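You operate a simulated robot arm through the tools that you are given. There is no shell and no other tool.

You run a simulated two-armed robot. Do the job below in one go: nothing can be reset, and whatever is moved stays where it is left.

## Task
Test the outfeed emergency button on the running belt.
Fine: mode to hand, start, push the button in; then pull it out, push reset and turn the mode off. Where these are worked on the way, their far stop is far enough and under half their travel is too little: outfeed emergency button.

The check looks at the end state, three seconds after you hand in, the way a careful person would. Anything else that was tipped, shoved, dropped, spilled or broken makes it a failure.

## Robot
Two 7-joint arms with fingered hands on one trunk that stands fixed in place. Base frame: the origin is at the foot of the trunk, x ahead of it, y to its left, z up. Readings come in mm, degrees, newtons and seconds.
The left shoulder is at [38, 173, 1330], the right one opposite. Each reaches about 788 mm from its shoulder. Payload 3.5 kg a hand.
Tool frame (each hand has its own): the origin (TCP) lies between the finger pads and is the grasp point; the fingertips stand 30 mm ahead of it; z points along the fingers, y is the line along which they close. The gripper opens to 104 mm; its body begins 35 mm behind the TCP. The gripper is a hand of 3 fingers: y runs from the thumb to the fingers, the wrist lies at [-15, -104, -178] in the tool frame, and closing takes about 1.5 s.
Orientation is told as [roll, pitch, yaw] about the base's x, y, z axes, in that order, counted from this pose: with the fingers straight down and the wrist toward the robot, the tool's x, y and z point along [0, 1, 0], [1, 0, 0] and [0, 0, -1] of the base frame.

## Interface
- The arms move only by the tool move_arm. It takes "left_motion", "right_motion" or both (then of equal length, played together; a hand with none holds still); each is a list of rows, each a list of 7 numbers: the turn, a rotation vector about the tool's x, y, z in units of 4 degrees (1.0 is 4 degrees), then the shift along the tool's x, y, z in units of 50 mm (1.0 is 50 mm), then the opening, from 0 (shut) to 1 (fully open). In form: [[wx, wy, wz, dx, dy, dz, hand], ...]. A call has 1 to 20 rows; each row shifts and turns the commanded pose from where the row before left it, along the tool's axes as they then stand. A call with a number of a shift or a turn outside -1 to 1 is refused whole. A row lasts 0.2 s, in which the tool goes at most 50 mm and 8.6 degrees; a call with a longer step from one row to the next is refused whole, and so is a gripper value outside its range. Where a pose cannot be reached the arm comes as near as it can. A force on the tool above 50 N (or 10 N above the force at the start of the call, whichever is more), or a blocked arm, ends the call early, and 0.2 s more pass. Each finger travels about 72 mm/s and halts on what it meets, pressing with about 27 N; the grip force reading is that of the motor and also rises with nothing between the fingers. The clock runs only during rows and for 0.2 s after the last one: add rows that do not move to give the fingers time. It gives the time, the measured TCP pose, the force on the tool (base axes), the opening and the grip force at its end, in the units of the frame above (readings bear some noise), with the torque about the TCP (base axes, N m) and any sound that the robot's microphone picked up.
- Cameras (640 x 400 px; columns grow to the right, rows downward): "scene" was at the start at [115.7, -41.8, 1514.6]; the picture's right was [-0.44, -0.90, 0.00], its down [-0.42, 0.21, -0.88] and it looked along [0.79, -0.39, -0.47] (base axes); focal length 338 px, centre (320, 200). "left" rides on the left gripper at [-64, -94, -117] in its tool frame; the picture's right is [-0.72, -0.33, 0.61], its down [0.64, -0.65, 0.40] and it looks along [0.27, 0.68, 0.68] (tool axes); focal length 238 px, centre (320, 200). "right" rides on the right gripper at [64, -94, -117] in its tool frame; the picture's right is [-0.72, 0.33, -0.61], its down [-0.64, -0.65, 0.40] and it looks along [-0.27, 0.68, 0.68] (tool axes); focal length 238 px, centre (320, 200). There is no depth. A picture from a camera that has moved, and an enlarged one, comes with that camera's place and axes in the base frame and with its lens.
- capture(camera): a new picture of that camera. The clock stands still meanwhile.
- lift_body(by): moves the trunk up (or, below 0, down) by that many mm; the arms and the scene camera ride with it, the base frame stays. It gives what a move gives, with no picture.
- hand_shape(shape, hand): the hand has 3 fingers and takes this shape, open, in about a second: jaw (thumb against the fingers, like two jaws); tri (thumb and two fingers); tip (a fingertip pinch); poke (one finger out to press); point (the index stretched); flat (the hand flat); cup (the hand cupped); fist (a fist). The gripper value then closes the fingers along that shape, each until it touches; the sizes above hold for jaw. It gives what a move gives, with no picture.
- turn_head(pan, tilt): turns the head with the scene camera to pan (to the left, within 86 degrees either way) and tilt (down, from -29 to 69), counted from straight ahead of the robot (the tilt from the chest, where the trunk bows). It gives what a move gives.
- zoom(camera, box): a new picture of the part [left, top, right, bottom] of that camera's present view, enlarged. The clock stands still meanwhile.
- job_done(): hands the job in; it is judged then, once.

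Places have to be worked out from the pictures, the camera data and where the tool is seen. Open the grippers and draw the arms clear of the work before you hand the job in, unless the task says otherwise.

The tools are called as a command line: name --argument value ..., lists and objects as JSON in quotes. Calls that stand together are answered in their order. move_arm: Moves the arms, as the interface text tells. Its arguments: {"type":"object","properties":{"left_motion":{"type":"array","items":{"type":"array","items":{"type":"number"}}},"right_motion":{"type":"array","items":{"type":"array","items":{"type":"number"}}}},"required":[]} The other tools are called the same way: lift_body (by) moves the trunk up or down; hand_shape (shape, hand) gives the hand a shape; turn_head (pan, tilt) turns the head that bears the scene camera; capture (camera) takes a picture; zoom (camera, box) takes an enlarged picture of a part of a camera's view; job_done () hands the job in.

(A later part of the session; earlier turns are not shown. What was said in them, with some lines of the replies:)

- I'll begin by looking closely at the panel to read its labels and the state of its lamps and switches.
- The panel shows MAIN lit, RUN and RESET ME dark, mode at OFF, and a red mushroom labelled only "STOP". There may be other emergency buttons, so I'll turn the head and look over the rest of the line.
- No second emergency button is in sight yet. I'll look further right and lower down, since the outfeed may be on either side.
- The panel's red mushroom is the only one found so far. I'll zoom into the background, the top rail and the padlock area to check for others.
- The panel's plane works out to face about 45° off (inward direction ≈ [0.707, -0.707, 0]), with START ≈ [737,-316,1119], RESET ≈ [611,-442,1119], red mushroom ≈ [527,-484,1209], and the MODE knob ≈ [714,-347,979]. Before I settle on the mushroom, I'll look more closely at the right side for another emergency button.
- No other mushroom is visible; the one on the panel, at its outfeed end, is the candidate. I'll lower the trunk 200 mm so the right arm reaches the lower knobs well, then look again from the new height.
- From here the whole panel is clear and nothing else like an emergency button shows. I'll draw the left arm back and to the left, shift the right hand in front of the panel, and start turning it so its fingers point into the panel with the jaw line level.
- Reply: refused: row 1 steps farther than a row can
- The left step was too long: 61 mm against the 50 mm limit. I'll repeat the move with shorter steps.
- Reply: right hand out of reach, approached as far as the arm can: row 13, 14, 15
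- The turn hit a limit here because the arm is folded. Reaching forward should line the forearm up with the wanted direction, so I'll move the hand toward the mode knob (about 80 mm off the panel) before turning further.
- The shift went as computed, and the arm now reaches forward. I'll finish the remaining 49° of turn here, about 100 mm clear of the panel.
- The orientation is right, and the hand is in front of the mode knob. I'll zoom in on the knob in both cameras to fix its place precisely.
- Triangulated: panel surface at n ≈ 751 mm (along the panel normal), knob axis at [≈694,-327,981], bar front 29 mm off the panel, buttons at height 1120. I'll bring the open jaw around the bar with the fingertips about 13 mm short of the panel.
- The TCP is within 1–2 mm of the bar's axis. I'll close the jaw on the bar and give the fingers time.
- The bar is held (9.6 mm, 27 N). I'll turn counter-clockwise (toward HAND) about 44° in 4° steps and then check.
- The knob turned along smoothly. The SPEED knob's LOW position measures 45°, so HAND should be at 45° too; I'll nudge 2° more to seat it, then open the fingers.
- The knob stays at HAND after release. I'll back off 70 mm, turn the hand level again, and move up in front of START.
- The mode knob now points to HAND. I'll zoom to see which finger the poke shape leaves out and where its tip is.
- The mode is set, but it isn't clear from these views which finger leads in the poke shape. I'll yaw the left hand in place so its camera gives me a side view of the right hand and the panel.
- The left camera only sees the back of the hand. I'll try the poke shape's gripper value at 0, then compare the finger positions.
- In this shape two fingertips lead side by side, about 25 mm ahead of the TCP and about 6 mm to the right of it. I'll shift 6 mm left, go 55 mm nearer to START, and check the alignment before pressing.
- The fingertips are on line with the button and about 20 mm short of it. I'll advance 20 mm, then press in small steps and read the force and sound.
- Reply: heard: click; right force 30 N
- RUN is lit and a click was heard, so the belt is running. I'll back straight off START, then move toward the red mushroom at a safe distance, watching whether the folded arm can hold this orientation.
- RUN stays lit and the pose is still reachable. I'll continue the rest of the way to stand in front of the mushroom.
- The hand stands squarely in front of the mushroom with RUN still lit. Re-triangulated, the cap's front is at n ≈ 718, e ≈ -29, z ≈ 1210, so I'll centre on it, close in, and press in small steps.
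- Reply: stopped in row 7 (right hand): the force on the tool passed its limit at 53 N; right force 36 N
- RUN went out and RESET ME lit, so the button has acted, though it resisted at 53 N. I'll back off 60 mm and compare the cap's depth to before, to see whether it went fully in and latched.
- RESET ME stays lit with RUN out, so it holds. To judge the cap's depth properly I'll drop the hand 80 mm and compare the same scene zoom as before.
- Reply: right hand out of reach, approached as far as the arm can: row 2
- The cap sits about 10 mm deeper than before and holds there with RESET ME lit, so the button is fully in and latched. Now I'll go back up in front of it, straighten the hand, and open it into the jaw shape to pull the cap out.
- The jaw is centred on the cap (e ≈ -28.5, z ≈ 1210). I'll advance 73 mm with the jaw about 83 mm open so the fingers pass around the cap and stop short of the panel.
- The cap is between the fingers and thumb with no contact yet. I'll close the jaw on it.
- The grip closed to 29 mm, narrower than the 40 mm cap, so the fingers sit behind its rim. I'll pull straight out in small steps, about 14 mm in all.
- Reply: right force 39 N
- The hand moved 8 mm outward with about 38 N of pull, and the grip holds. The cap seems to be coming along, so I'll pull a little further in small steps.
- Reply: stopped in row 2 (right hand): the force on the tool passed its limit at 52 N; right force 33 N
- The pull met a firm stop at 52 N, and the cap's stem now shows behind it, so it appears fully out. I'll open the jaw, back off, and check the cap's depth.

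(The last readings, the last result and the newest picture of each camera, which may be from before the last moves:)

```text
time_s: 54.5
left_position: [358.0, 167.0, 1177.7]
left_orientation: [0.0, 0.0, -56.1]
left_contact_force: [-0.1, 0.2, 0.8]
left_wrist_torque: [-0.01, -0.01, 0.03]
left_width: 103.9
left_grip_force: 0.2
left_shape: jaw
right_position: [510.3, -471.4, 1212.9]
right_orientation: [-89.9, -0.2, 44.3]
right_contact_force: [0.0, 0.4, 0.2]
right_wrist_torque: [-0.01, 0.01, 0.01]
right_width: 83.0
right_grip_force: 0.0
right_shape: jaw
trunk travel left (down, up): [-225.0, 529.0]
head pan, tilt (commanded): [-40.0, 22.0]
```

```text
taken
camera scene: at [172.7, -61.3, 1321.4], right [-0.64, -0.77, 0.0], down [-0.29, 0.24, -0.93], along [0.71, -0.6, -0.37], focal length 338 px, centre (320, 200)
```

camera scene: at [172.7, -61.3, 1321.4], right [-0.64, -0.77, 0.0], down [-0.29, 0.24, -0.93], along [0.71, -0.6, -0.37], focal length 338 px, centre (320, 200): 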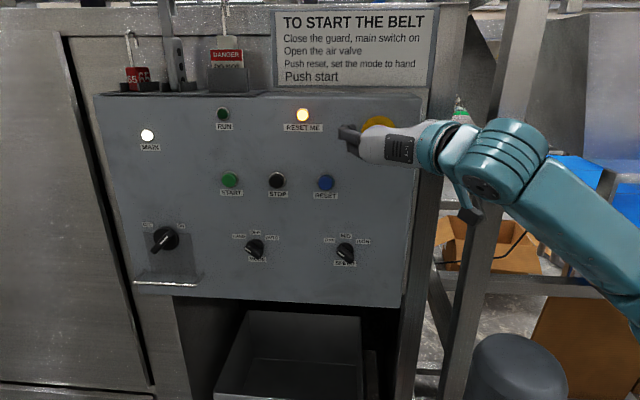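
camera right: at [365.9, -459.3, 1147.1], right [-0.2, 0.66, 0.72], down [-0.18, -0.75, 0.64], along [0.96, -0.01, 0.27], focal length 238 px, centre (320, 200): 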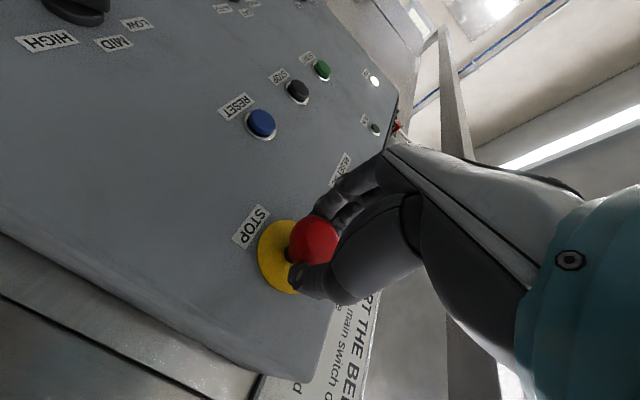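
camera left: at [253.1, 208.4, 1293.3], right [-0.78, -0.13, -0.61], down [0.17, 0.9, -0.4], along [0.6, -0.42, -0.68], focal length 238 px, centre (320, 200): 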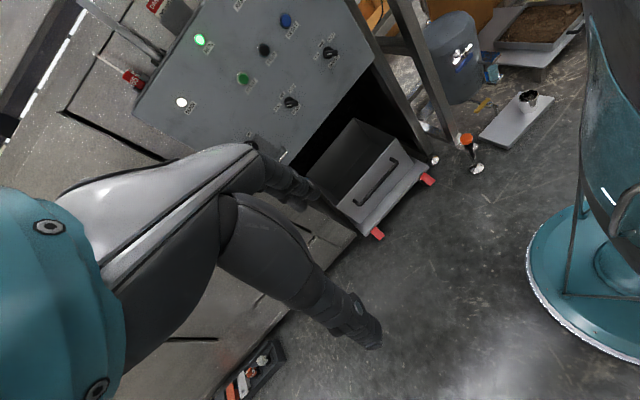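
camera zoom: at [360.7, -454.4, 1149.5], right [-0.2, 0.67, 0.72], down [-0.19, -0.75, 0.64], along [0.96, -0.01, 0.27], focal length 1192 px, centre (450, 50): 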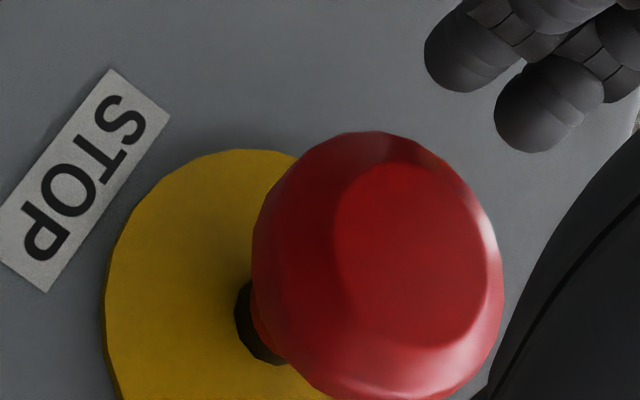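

The cap stands clear of its plate with the stem showing. I'll back off 60 mm, shift down-left to in front of RESET, take the poke shape, and check both lamps and the cap from the scene camera.

move_arm --right_motion '[[0, 0, 0, 0, 0, -0.6, 0.8], [0, 0, 0, 0, 0, -0.6, 0.8], [-0.17, 0, 0, 0.46, 0.49, 0, 0.8], [0, 0, 0, 0.46, 0.49, 0, 0.8], [0, 0, 0, 0.47, 0.49, 0, 0.8], [0, 0, 0, 0.47, 0.5, 0, 0.8], [0, 0, 0, 0, 0, 0, 0.8]]'

hand_shape --hand "right" --shape "poke"

capture --camera "scene"

zoom --camera "scene" --box '[205, 90, 413, 220]'

capture --camera "right"

```text
time_s: 56.1
left_position: [358.0, 167.5, 1177.5]
left_orientation: [0.0, 0.0, -56.0]
left_contact_force: [-0.1, 0.9, 0.0]
left_wrist_torque: [-0.03, 0.0, -0.02]
left_width: 103.9
left_grip_force: 0.1
left_shape: jaw
right_position: [538.4, -357.9, 1118.7]
right_orientation: [-90.0, -0.2, 45.0]
right_contact_force: [0.0, -0.2, 0.2]
right_wrist_torque: [-0.01, -0.04, -0.01]
right_width: 83.0
right_grip_force: 0.0
right_shape: jaw
trunk travel left (down, up): [-225.0, 529.0]
head pan, tilt (commanded): [-40.0, 22.0]
```

```text
time_s: 57.0
left_position: [357.2, 167.8, 1177.2]
left_orientation: [-0.1, 0.0, -56.0]
left_contact_force: [0.2, -0.7, 0.1]
left_wrist_torque: [0.03, -0.02, 0.01]
left_width: 104.0
left_grip_force: 0.0
left_shape: jaw
right_position: [538.1, -358.6, 1118.2]
right_orientation: [-90.0, 0.0, 45.0]
right_contact_force: [-0.6, -0.2, 0.0]
right_wrist_torque: [0.01, 0.0, -0.02]
right_width: 0.1
right_grip_force: 0.1
right_shape: poke
trunk travel left (down, up): [-225.0, 529.0]
head pan, tilt (commanded): [-40.0, 22.0]
```

```text
taken
camera scene: at [172.7, -61.2, 1321.4], right [-0.64, -0.77, 0.0], down [-0.29, 0.24, -0.93], along [0.71, -0.6, -0.37], focal length 338 px, centre (320, 200)
```

scene: 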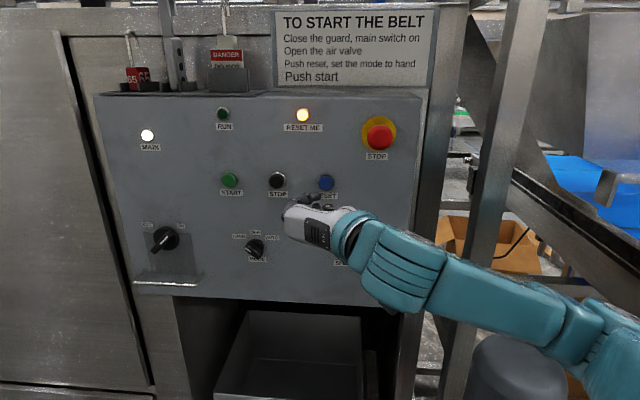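

```text
3.08 times, centred on (309, 155) of scene
camera zoom: at [172.7, -61.2, 1321.4], right [-0.64, -0.77, 0.0], down [-0.29, 0.24, -0.93], along [0.71, -0.6, -0.37], focal length 1040 px, centre (354, 338)
```

zoom: 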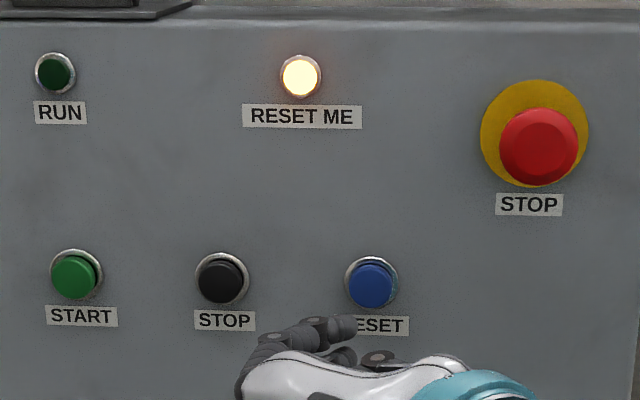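

```text
taken
camera right: at [388.3, -343.4, 1055.4], right [-0.2, 0.66, 0.72], down [-0.18, -0.75, 0.64], along [0.96, 0.0, 0.27], focal length 238 px, centre (320, 200)
```

right: 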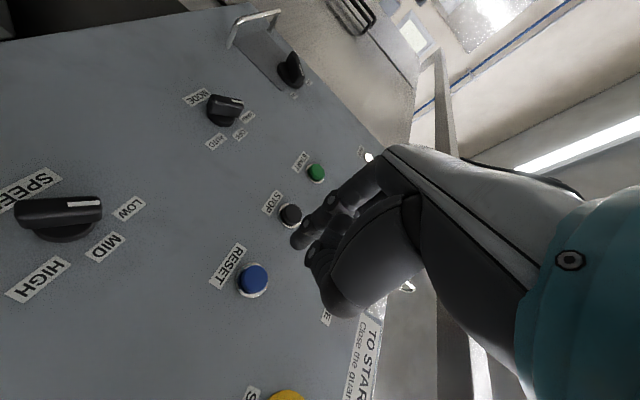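

The cap is back at its original position and RESET ME is still lit, so a reset is due. The hand is lined up with RESET; I'll go in and press it just as I did START.

move_arm --right_motion '[[0, 0, 0, -0.04, -0.02, 0.7, 0], [0, 0, 0, 0, 0, 0.6, 0], [0, 0, 0, 0, 0, 0.16, 0], [0, 0, 0, 0, 0, 0.14, 0], [0, 0, 0, 0, 0, 0.06, 0], [0, 0, 0, 0, 0, 0.06, 0], [0, 0, 0, 0, 0, 0.06, 0], [0, 0, 0, 0, 0, 0, 0]]'

capture --camera "scene"

capture --camera "right"

```text
time_s: 58.8
left_position: [356.1, 171.1, 1177.0]
left_orientation: [0.0, -0.1, -56.0]
left_contact_force: [0.0, 0.1, -0.1]
left_wrist_torque: [0.0, 0.01, -0.01]
left_width: 103.7
left_grip_force: 0.0
left_shape: jaw
right_position: [598.7, -416.9, 1124.8]
right_orientation: [-90.2, -0.1, 45.4]
right_contact_force: [-15.5, 22.9, -5.7]
right_wrist_torque: [0.22, 0.13, -0.38]
right_width: 0.0
right_grip_force: 0.1
right_shape: poke
trunk travel left (down, up): [-225.0, 529.0]
head pan, tilt (commanded): [-40.0, 22.0]
heard: click
```

```text
taken
camera scene: at [170.6, -56.7, 1321.9], right [-0.64, -0.77, 0.0], down [-0.29, 0.24, -0.93], along [0.71, -0.6, -0.37], focal length 338 px, centre (320, 200)
```

scene: 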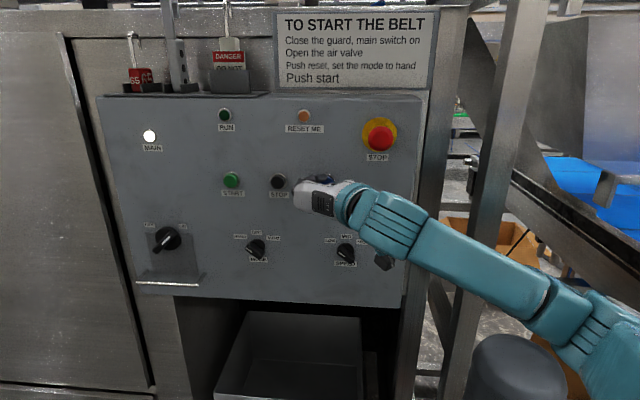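

```text
taken
camera right: at [449.7, -402.3, 1061.0], right [-0.21, 0.66, 0.72], down [-0.17, -0.75, 0.64], along [0.96, 0.01, 0.27], focal length 238 px, centre (320, 200)
```

right: 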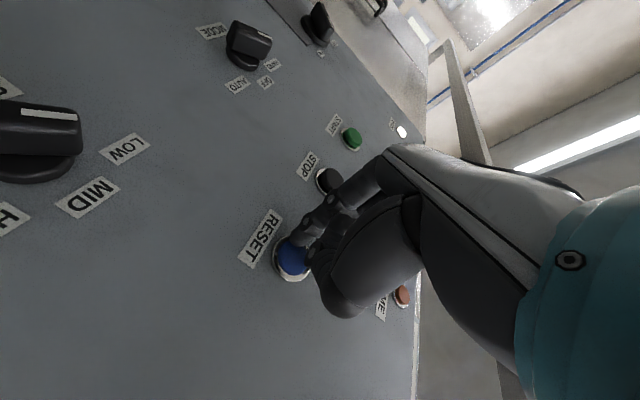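

A click was heard and RESET ME is out, so the reset took. I'll back straight off, return in front of the mode knob, and turn the hand 45° counter-clockwise to match the bar.

move_arm --right_motion '[[0, 0, 0, 0, 0, -0.5, 0], [0, 0, 0, 0, 0, -0.7, 0], [0, 0, 0, 0, 0, -0.5, 0], [0, 0, 0, 0.57, 0.524, 0, 0], [0, 0, 0, 0.57, 0.524, 0, 0], [0, 0, 0, 0.57, 0.524, 0, 0], [0, 0, 0, 0.57, 0.524, 0, 0], [0, 0, 0, 0.57, 0.524, 0, 0], [0, 0, 0, 0, 0, 0, 0]]'

hand_shape --hand "right" --shape "jaw"

capture --camera "scene"

capture --camera "right"

```text
time_s: 60.8
left_position: [359.5, 166.7, 1177.7]
left_orientation: [-0.1, 0.1, -56.0]
left_contact_force: [0.3, -0.3, -0.1]
left_wrist_torque: [-0.01, 0.01, 0.03]
left_width: 103.7
left_grip_force: 0.0
left_shape: jaw
right_position: [633.6, -268.9, 977.1]
right_orientation: [-90.0, 0.0, 45.0]
right_contact_force: [-0.7, 0.5, -0.8]
right_wrist_torque: [0.01, 0.0, -0.02]
right_width: 0.0
right_grip_force: 0.0
right_shape: poke
trunk travel left (down, up): [-225.0, 529.0]
head pan, tilt (commanded): [-40.0, 22.0]
```

```text
time_s: 61.7
left_position: [358.1, 167.4, 1176.7]
left_orientation: [0.0, -0.1, -56.0]
left_contact_force: [0.8, 0.3, 0.3]
left_wrist_torque: [-0.02, 0.02, 0.0]
left_width: 103.5
left_grip_force: 0.1
left_shape: jaw
right_position: [634.3, -270.6, 976.3]
right_orientation: [-90.0, 0.0, 45.0]
right_contact_force: [-1.0, -0.4, 0.0]
right_wrist_torque: [-0.03, 0.03, 0.06]
right_width: 103.9
right_grip_force: 0.1
right_shape: jaw
trunk travel left (down, up): [-225.0, 529.0]
head pan, tilt (commanded): [-40.0, 22.0]
```

```text
taken
camera scene: at [172.7, -61.2, 1321.4], right [-0.64, -0.77, 0.0], down [-0.29, 0.24, -0.93], along [0.71, -0.6, -0.37], focal length 338 px, centre (320, 200)
```

scene: 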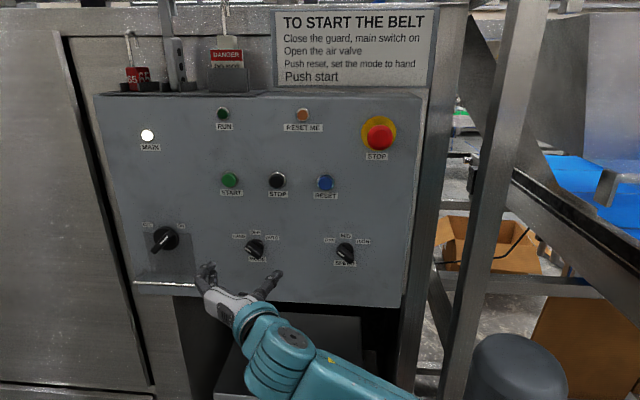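

```text
taken
camera right: at [483.3, -254.0, 913.4], right [-0.2, 0.66, 0.72], down [-0.18, -0.75, 0.64], along [0.96, 0.0, 0.27], focal length 238 px, centre (320, 200)
```

right: 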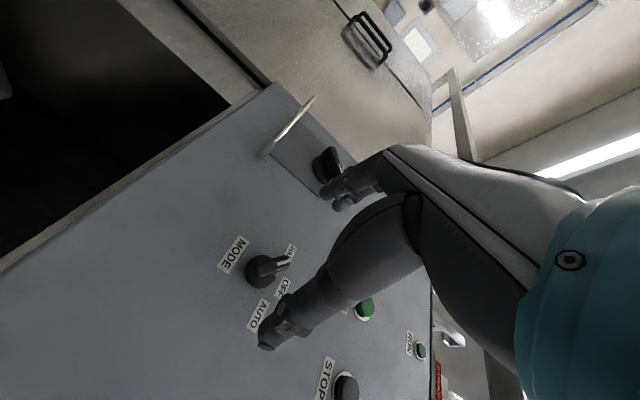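

RUN and RESET ME are dark, MAIN is on, and the mode is still at HAND. I'll rotate the hand toward -45° in two stages, checking the arm can do it with the elbow now low.

move_arm --right_motion '[[0, 0, -1, 0, 0, 0, 1], [0, 0, -1, 0, 0, 0, 1], [0, 0, -1, 0, 0, 0, 1], [0, 0, -1, 0, 0, 0, 1], [0, 0, -1, 0, 0, 0, 1], [0, 0, -1, 0, 0, 0, 1]]'

capture --camera "scene"

```text
time_s: 63.1
left_position: [358.5, 167.9, 1177.8]
left_orientation: [-0.1, 0.0, -56.0]
left_contact_force: [0.4, -0.1, 0.1]
left_wrist_torque: [0.02, 0.0, 0.01]
left_width: 103.7
left_grip_force: 0.0
left_shape: jaw
right_position: [634.0, -269.1, 978.9]
right_orientation: [-90.1, 24.1, 45.0]
right_contact_force: [0.1, 0.1, -0.1]
right_wrist_torque: [-0.01, -0.01, -0.02]
right_width: 103.8
right_grip_force: 0.0
right_shape: jaw
trunk travel left (down, up): [-225.0, 529.0]
head pan, tilt (commanded): [-40.0, 22.0]
```

```text
taken
camera scene: at [172.7, -61.2, 1321.4], right [-0.64, -0.77, 0.0], down [-0.29, 0.24, -0.93], along [0.71, -0.6, -0.37], focal length 338 px, centre (320, 200)
```

scene: 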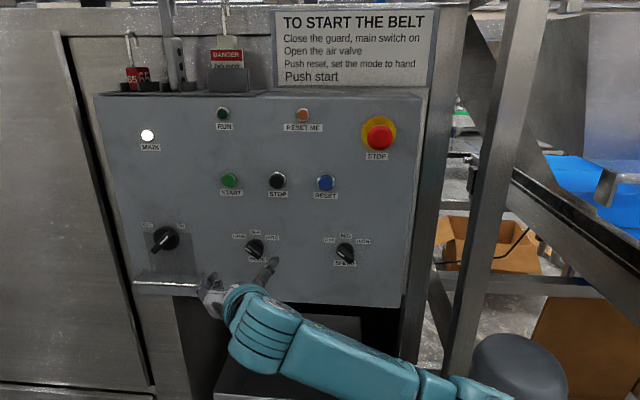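

No reach trouble and clear of everything. I'll finish the rotation to -45°.

move_arm --right_motion '[[0, 0, -1, 0, 0, 0, 1], [0, 0, -1, 0, 0, 0, 1], [0, 0, -1, 0, 0, 0, 1], [0, 0, -1, 0, 0, 0, 1], [0, 0, -1, 0, 0, 0, 1], [0, 0, -0.25, 0, 0, 0, 1], [0, 0, 0, 0, 0, 0, 1]]'

capture --camera "scene"

capture --camera "right"

zoom --camera "scene" --box '[190, 215, 318, 295]'

```text
time_s: 64.7
left_position: [358.0, 166.5, 1177.4]
left_orientation: [0.0, -0.1, -56.0]
left_contact_force: [-0.5, 0.4, 0.2]
left_wrist_torque: [0.01, 0.0, 0.01]
left_width: 103.7
left_grip_force: 0.1
left_shape: jaw
right_position: [633.0, -269.3, 978.2]
right_orientation: [-89.8, 44.9, 45.0]
right_contact_force: [0.2, 0.0, 0.7]
right_wrist_torque: [-0.01, 0.0, 0.0]
right_width: 103.7
right_grip_force: 0.1
right_shape: jaw
trunk travel left (down, up): [-225.0, 529.0]
head pan, tilt (commanded): [-40.0, 22.0]
```

```text
taken
camera scene: at [172.7, -61.2, 1321.4], right [-0.64, -0.77, 0.0], down [-0.29, 0.24, -0.93], along [0.71, -0.6, -0.37], focal length 338 px, centre (320, 200)
```

scene: 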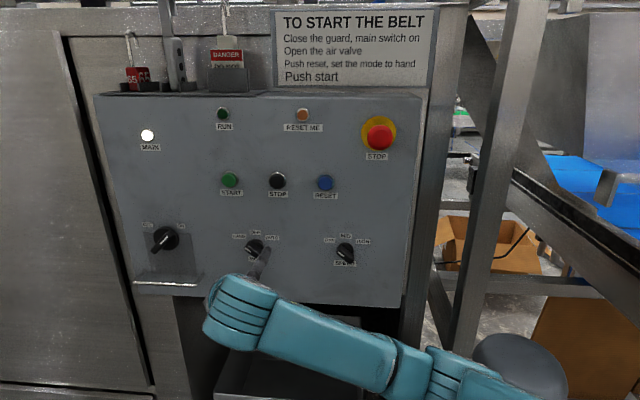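

```text
taken
camera right: at [471.0, -267.2, 1001.2], right [0.09, 0.96, 0.28], down [0.28, -0.29, 0.91], along [0.96, 0.0, -0.29], focal length 238 px, centre (320, 200)
```

right: 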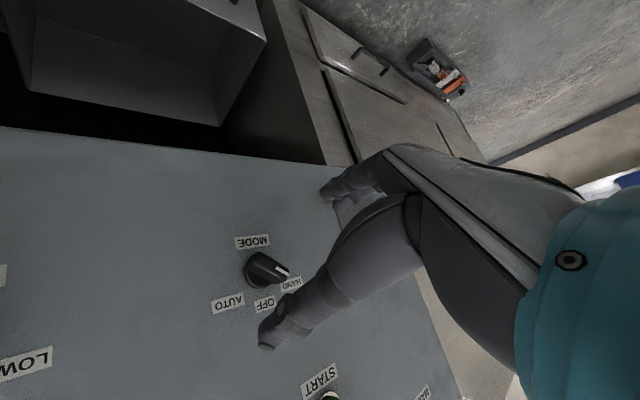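

```text
5.00 times, centred on (254, 255) of scene
camera zoom: at [172.7, -61.2, 1321.4], right [-0.64, -0.77, 0.0], down [-0.29, 0.24, -0.93], along [0.71, -0.6, -0.37], focal length 1690 px, centre (650, -75)
```

zoom: 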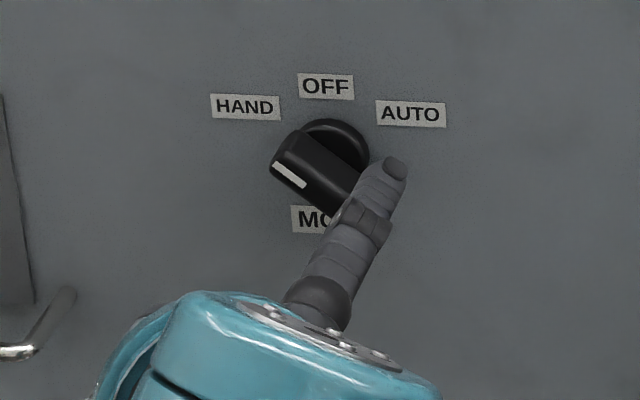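

The jaw now straddles the rotated bar squarely. I'll centre it by a few mm and advance 71 mm to the same grip depth as before.

move_arm --right_motion '[[0, 0, 0, -0.047, -0.014, 0.4, 1], [0, 0, 0, -0.047, -0.014, 0.4, 1], [0, 0, 0, 0, 0, 0.4, 1], [0, 0, 0, 0, 0, 0.23, 1], [0, 0, 0, 0, 0, 0, 1]]'

capture --camera "right"

```text
time_s: 65.9
left_position: [357.7, 166.8, 1177.6]
left_orientation: [0.0, 0.0, -56.1]
left_contact_force: [0.2, 0.0, 1.1]
left_wrist_torque: [-0.02, -0.01, -0.01]
left_width: 103.6
left_grip_force: 0.1
left_shape: jaw
right_position: [684.7, -319.0, 983.5]
right_orientation: [-90.0, 44.9, 44.9]
right_contact_force: [-0.3, 0.0, -0.1]
right_wrist_torque: [-0.04, -0.01, -0.05]
right_width: 103.9
right_grip_force: 0.0
right_shape: jaw
trunk travel left (down, up): [-225.0, 529.0]
head pan, tilt (commanded): [-40.0, 22.0]
```

```text
taken
camera right: at [522.9, -316.2, 1005.7], right [0.09, 0.96, 0.28], down [0.28, -0.29, 0.91], along [0.96, 0.0, -0.29], focal length 238 px, centre (320, 200)
```

right: 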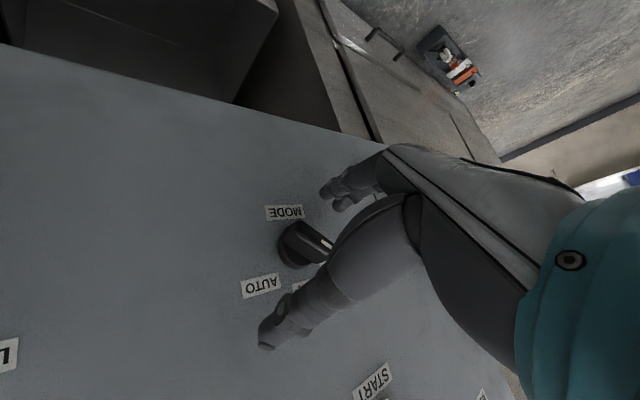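

Positioned as at the first grip. I'll close on the bar.

move_arm --right_motion '[[0, 0, 0, 0, 0, 0, 0], [0, 0, 0, 0, 0, 0, 0], [0, 0, 0, 0, 0, 0, 0], [0, 0, 0, 0, 0, 0, 0], [0, 0, 0, 0, 0, 0, 0], [0, 0, 0, 0, 0, 0, 0], [0, 0, 0, 0, 0, 0, 0]]'

zoom --camera "right" --box '[220, 160, 412, 280]'

```text
time_s: 67.5
left_position: [357.8, 166.5, 1177.2]
left_orientation: [0.0, -0.1, -56.0]
left_contact_force: [0.2, -0.1, 0.1]
left_wrist_torque: [0.0, 0.01, 0.0]
left_width: 103.9
left_grip_force: 0.0
left_shape: jaw
right_position: [685.6, -318.2, 983.5]
right_orientation: [-90.0, 44.9, 45.0]
right_contact_force: [0.6, -0.6, -0.4]
right_wrist_torque: [0.0, 0.06, 0.05]
right_width: 9.7
right_grip_force: 27.5
right_shape: jaw
trunk travel left (down, up): [-225.0, 529.0]
head pan, tilt (commanded): [-40.0, 22.0]
```

```text
3.33 times, centred on (316, 220) of right
camera zoom: at [523.0, -316.1, 1005.4], right [0.09, 0.96, 0.28], down [0.28, -0.29, 0.91], along [0.96, 0.0, -0.29], focal length 794 px, centre (333, 133)
```

zoom: 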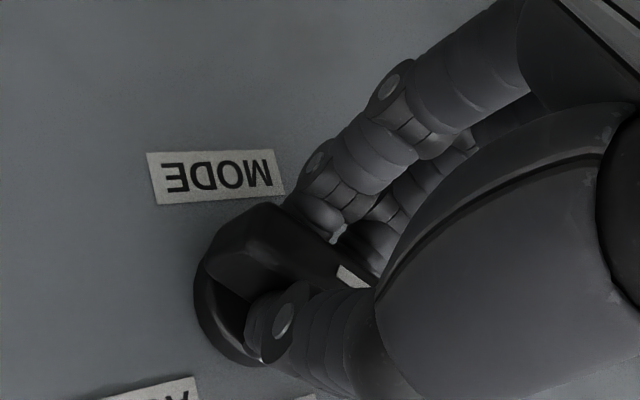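

The bar is held the same as before (9.7 mm). I'll turn 45° clockwise back to OFF.

move_arm --right_motion '[[0, 0, 1, 0, 0, 0, 0], [0, 0, 1, 0, 0, 0, 0], [0, 0, 1, 0, 0, 0, 0], [0, 0, 1, 0, 0, 0, 0], [0, 0, 1, 0, 0, 0, 0], [0, 0, 1, 0, 0, 0, 0], [0, 0, 1, 0, 0, 0, 0], [0, 0, 1, 0, 0, 0, 0], [0, 0, 1, 0, 0, 0, 0], [0, 0, 1, 0, 0, 0, 0], [0, 0, 1, 0, 0, 0, 0], [0, 0, 0.23, 0, 0, 0, 0], [0, 0, 0, 0, 0, 0, 0]]'

zoom --camera "scene" --box '[190, 215, 318, 295]'

zoom --camera "right" --box '[220, 160, 412, 280]'

```text
time_s: 70.3
left_position: [357.2, 169.1, 1177.0]
left_orientation: [0.1, 0.0, -56.0]
left_contact_force: [0.3, 0.1, -0.3]
left_wrist_torque: [0.04, -0.01, 0.02]
left_width: 103.9
left_grip_force: 0.1
left_shape: jaw
right_position: [684.3, -320.9, 983.6]
right_orientation: [-89.8, 0.1, 45.0]
right_contact_force: [-10.2, -3.0, -7.3]
right_wrist_torque: [0.13, 0.21, -0.23]
right_width: 9.4
right_grip_force: 27.0
right_shape: jaw
trunk travel left (down, up): [-225.0, 529.0]
head pan, tilt (commanded): [-40.0, 22.0]
```

```text
5.00 times, centred on (254, 255) of scene
camera zoom: at [172.3, -61.9, 1321.4], right [-0.64, -0.77, 0.0], down [-0.29, 0.24, -0.93], along [0.71, -0.6, -0.37], focal length 1690 px, centre (650, -75)
```

zoom: 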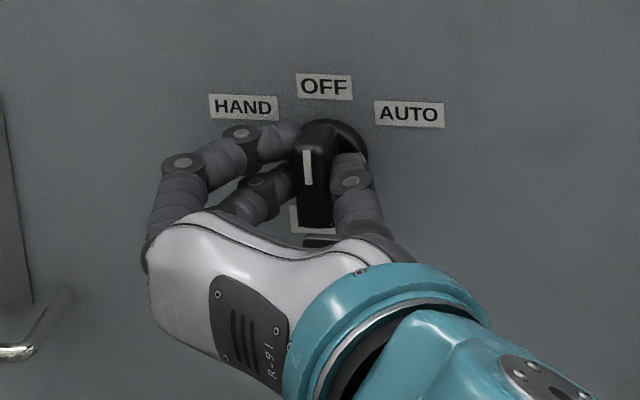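

```text
3.33 times, centred on (316, 220) of right
camera zoom: at [535.0, -304.5, 920.4], right [-0.2, 0.66, 0.72], down [-0.18, -0.75, 0.64], along [0.96, 0.0, 0.27], focal length 794 px, centre (333, 133)
```

zoom: 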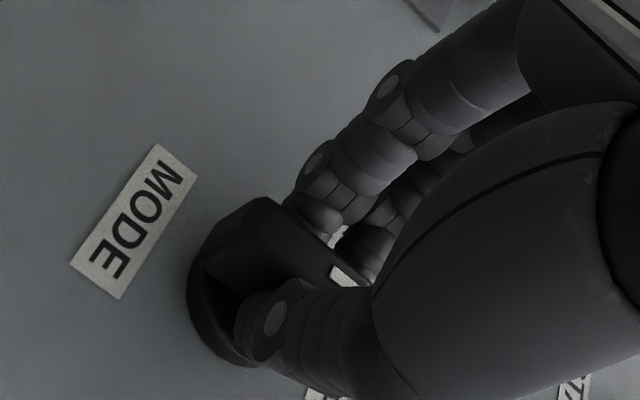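

The bar is upright at OFF again. I'll open the jaw gently and back straight off 80 mm.

move_arm --right_motion '[[0, 0, 0, 0, 0, 0, 0.6], [0, 0, 0, 0, 0, 0, 0.6], [0, 0, 0, 0, 0, 0, 0.6], [0, 0, 0, 0, 0, 0, 0.6], [0, 0, 0, 0, 0, 0, 0.6], [0, 0, 0, 0, 0, -0.5, 0.6], [0, 0, 0, 0, 0, -0.6, 0.6], [0, 0, 0, 0, 0, -0.5, 0.6], [0, 0, 0, 0, 0, 0, 1]]'

zoom --camera "scene" --box '[190, 215, 318, 295]'

capture --camera "right"

capture --camera "scene"

```text
time_s: 72.3
left_position: [357.9, 167.9, 1177.7]
left_orientation: [0.0, 0.0, -56.0]
left_contact_force: [-0.2, -0.6, 0.3]
left_wrist_torque: [-0.02, 0.01, -0.01]
left_width: 103.7
left_grip_force: 0.1
left_shape: jaw
right_position: [629.0, -263.6, 984.0]
right_orientation: [-90.1, 0.0, 45.0]
right_contact_force: [0.4, -0.4, -0.3]
right_wrist_torque: [0.02, -0.02, 0.02]
right_width: 103.6
right_grip_force: 0.0
right_shape: jaw
trunk travel left (down, up): [-225.0, 529.0]
head pan, tilt (commanded): [-40.0, 22.0]
```

```text
5.00 times, centred on (254, 255) of scene
camera zoom: at [172.7, -61.2, 1321.4], right [-0.64, -0.77, 0.0], down [-0.29, 0.24, -0.93], along [0.71, -0.6, -0.37], focal length 1690 px, centre (650, -75)
```

zoom: 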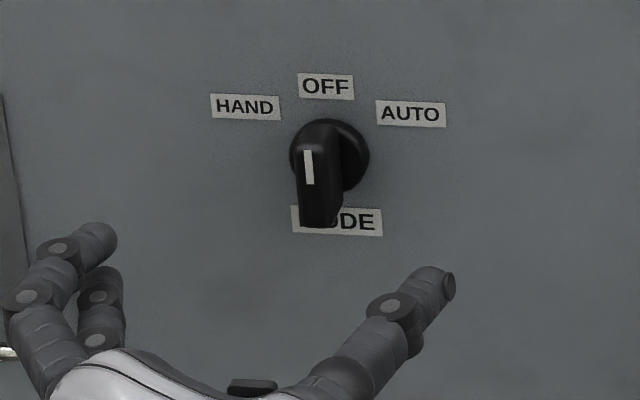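

```text
taken
camera right: at [478.8, -248.1, 921.6], right [-0.2, 0.66, 0.72], down [-0.18, -0.75, 0.64], along [0.96, 0.0, 0.27], focal length 238 px, centre (320, 200)
```

right: 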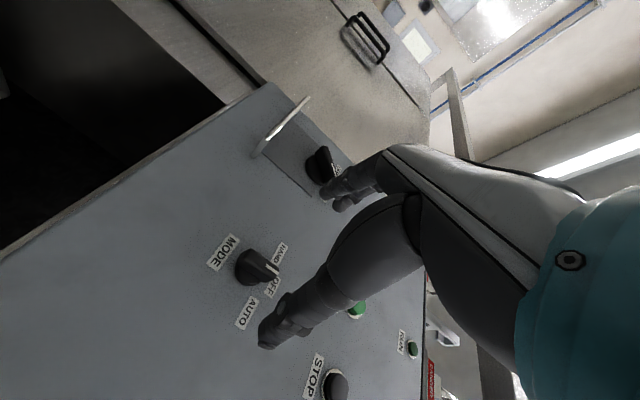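

```text
taken
camera scene: at [172.7, -61.2, 1321.4], right [-0.64, -0.77, 0.0], down [-0.29, 0.24, -0.93], along [0.71, -0.6, -0.37], focal length 338 px, centre (320, 200)
```

scene: 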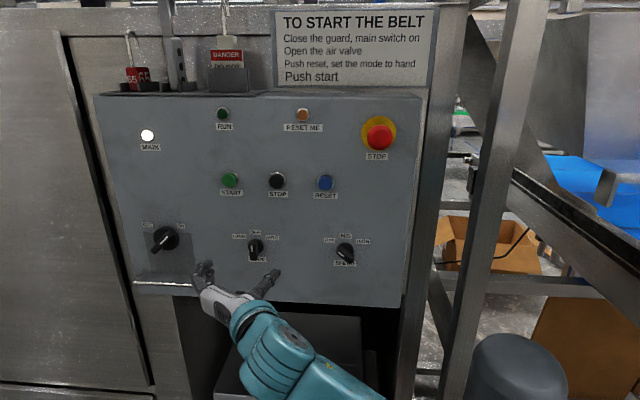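

Mode is at OFF, RUN and RESET ME are dark, and the mushroom is out. Before finishing, I'll zoom into the conveyor side on the right, now unobstructed, to make sure no other emergency button is there.

zoom --camera "scene" --box '[420, 90, 580, 190]'

zoom --camera "scene" --box '[480, 120, 640, 220]'

turn_head --pan -70 --tilt 20

capture --camera "scene"

```text
4.00 times, centred on (500, 140) of scene
camera zoom: at [172.7, -61.2, 1321.4], right [-0.64, -0.77, 0.0], down [-0.29, 0.24, -0.93], along [0.71, -0.6, -0.37], focal length 1352 px, centre (-400, 440)
```

zoom: 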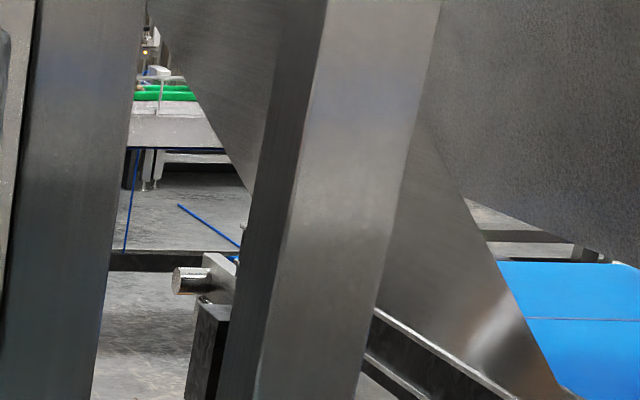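

```text
4.00 times, centred on (560, 170) of scene
camera zoom: at [172.7, -61.2, 1321.4], right [-0.64, -0.77, 0.0], down [-0.29, 0.24, -0.93], along [0.71, -0.6, -0.37], focal length 1352 px, centre (-640, 320)
```

zoom: 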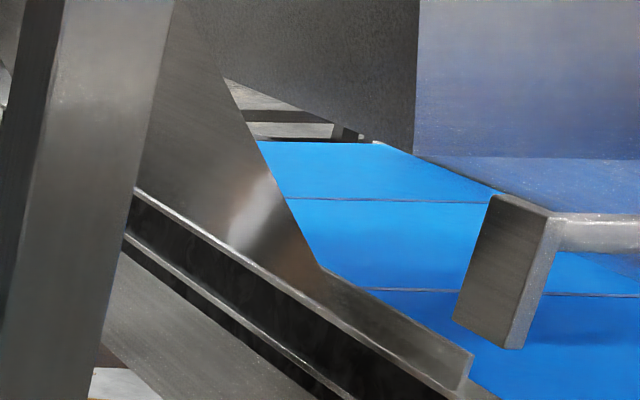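

```text
time_s: 73.3
left_position: [358.7, 167.6, 1177.3]
left_orientation: [0.1, -0.1, -56.0]
left_contact_force: [0.1, 0.3, -0.2]
left_wrist_torque: [0.0, -0.01, -0.01]
left_width: 103.7
left_grip_force: 0.1
left_shape: jaw
right_position: [629.0, -263.2, 984.3]
right_orientation: [-90.1, 0.0, 44.9]
right_contact_force: [-0.5, 0.1, -0.5]
right_wrist_torque: [-0.01, -0.02, -0.02]
right_width: 103.6
right_grip_force: 0.1
right_shape: jaw
trunk travel left (down, up): [-225.0, 529.0]
head pan, tilt (commanded): [-70.0, 20.0]
```

```text
taken
camera scene: at [133.5, -89.0, 1324.7], right [-0.94, -0.34, 0.0], down [-0.12, 0.32, -0.94], along [0.32, -0.88, -0.34], focal length 338 px, centre (320, 200)
```

scene: 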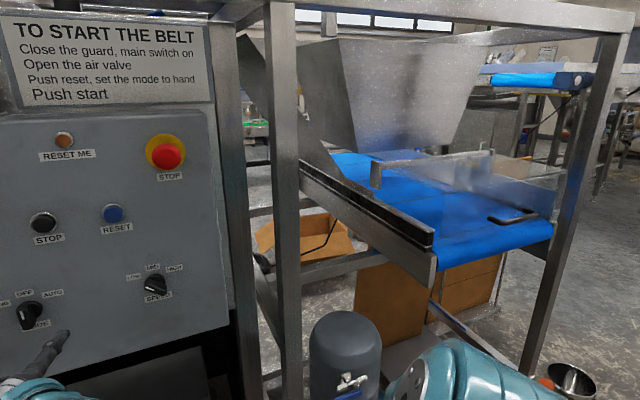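

There is no other button on the outfeed side, so the panel's mushroom is the right one. I'll draw the right hand well back from the panel, open, and take a last look.

move_arm --right_motion '[[0, 0, 0, 0, 0, -0.6, 1], [0, 0, 0, 0, 0, -0.6, 1], [0, 0, 0, 0, 0, -0.6, 1], [0, 0, 0, 0, 0, -0.4, 1], [0, 0, 0, 0, 0, 0, 1]]'

turn_head --pan -40 --tilt 22

capture --camera "scene"

zoom --camera "scene" --box '[205, 90, 413, 220]'

zoom --camera "scene" --box '[190, 215, 318, 295]'

```text
time_s: 74.5
left_position: [358.9, 166.7, 1176.4]
left_orientation: [0.0, 0.0, -55.9]
left_contact_force: [0.0, -0.2, 0.0]
left_wrist_torque: [0.04, 0.02, 0.04]
left_width: 103.9
left_grip_force: 0.1
left_shape: jaw
right_position: [549.4, -185.6, 984.0]
right_orientation: [-90.0, 0.0, 45.0]
right_contact_force: [-0.7, -0.8, -0.3]
right_wrist_torque: [0.0, 0.01, 0.03]
right_width: 103.5
right_grip_force: 0.0
right_shape: jaw
trunk travel left (down, up): [-225.0, 529.0]
head pan, tilt (commanded): [-70.0, 20.0]
```

```text
time_s: 75.4
left_position: [357.1, 167.1, 1177.4]
left_orientation: [0.0, 0.1, -55.9]
left_contact_force: [-0.4, 0.3, 0.2]
left_wrist_torque: [0.01, 0.03, 0.01]
left_width: 103.7
left_grip_force: 0.2
left_shape: jaw
right_position: [549.4, -185.3, 984.3]
right_orientation: [-90.0, -0.1, 45.0]
right_contact_force: [-0.2, 0.2, -0.4]
right_wrist_torque: [0.01, 0.03, 0.02]
right_width: 103.6
right_grip_force: 0.1
right_shape: jaw
trunk travel left (down, up): [-225.0, 529.0]
head pan, tilt (commanded): [-40.0, 22.0]
```

```text
taken
camera scene: at [172.7, -61.3, 1321.4], right [-0.64, -0.77, 0.0], down [-0.29, 0.24, -0.93], along [0.71, -0.6, -0.37], focal length 338 px, centre (320, 200)
```

scene: 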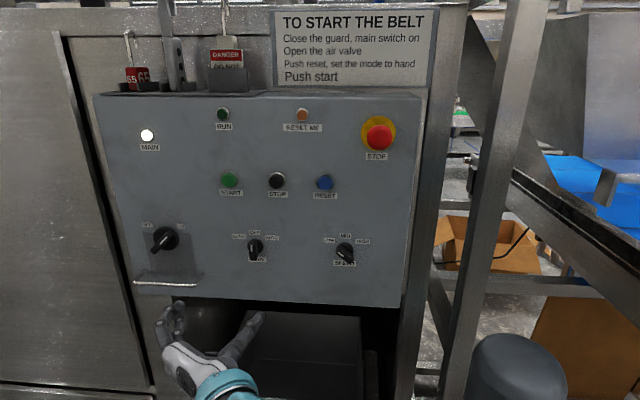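

```text
3.08 times, centred on (309, 155) of scene
camera zoom: at [172.7, -61.3, 1321.4], right [-0.64, -0.77, 0.0], down [-0.29, 0.24, -0.93], along [0.71, -0.6, -0.37], focal length 1040 px, centre (354, 338)
```

zoom: 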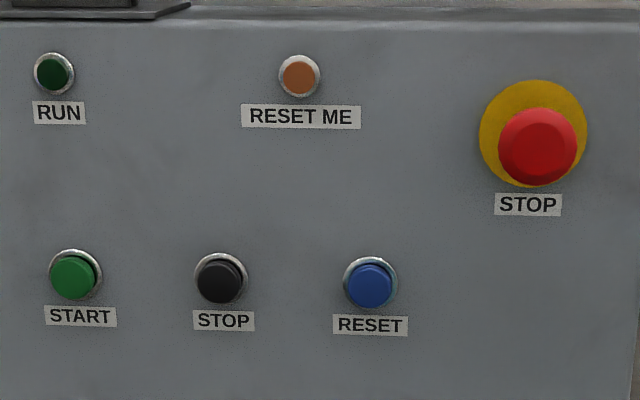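

```text
5.00 times, centred on (254, 255) of scene
camera zoom: at [172.7, -61.3, 1321.4], right [-0.64, -0.77, 0.0], down [-0.29, 0.24, -0.93], along [0.71, -0.6, -0.37], focal length 1690 px, centre (650, -75)
```

zoom: 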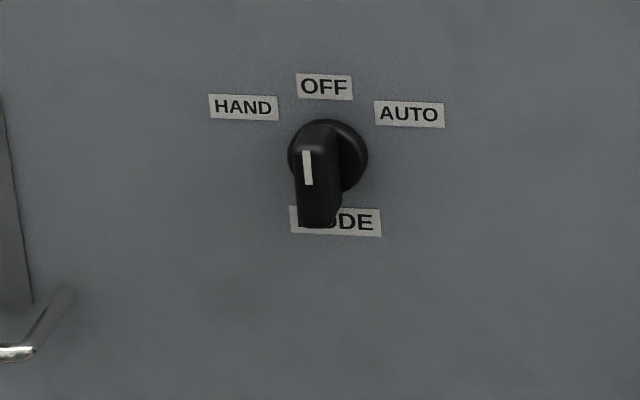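

The end state looks right: the mushroom is out, RUN and RESET ME are dark, the mode is OFF, and MAIN and SPEED are unchanged. Both hands are open and clear, so I hand the job in.

job_done

```text
The job is handed in.
```

I tested the emergency button on the running belt, and it stopped the belt as it should. The job is handed in.

| Step | What I saw |
|---|---|
| Mode to HAND, push START | The RUN lamp lit and I heard a click. |
| Push the emergency button in | RUN went out and RESET ME lit. The cap moved in about 10 mm and stayed in, and I pushed until it resisted at 53 N. |
| Pull it out | The cap came back to its original position. RESET ME stayed lit, as expected before a reset. |
| Push RESET | I heard a click and RESET ME went out. |
| Mode to OFF | The knob points to OFF, and RUN and RESET ME are both dark. |

The button I used is the red one on the panel, labelled only "STOP". I looked over the rest of the line, including the conveyor on the right, and found no other emergency button, so I took it to be the outfeed one.

MAIN and SPEED are as they were at the start. Nothing else was touched, and both hands are open and clear of the panel.
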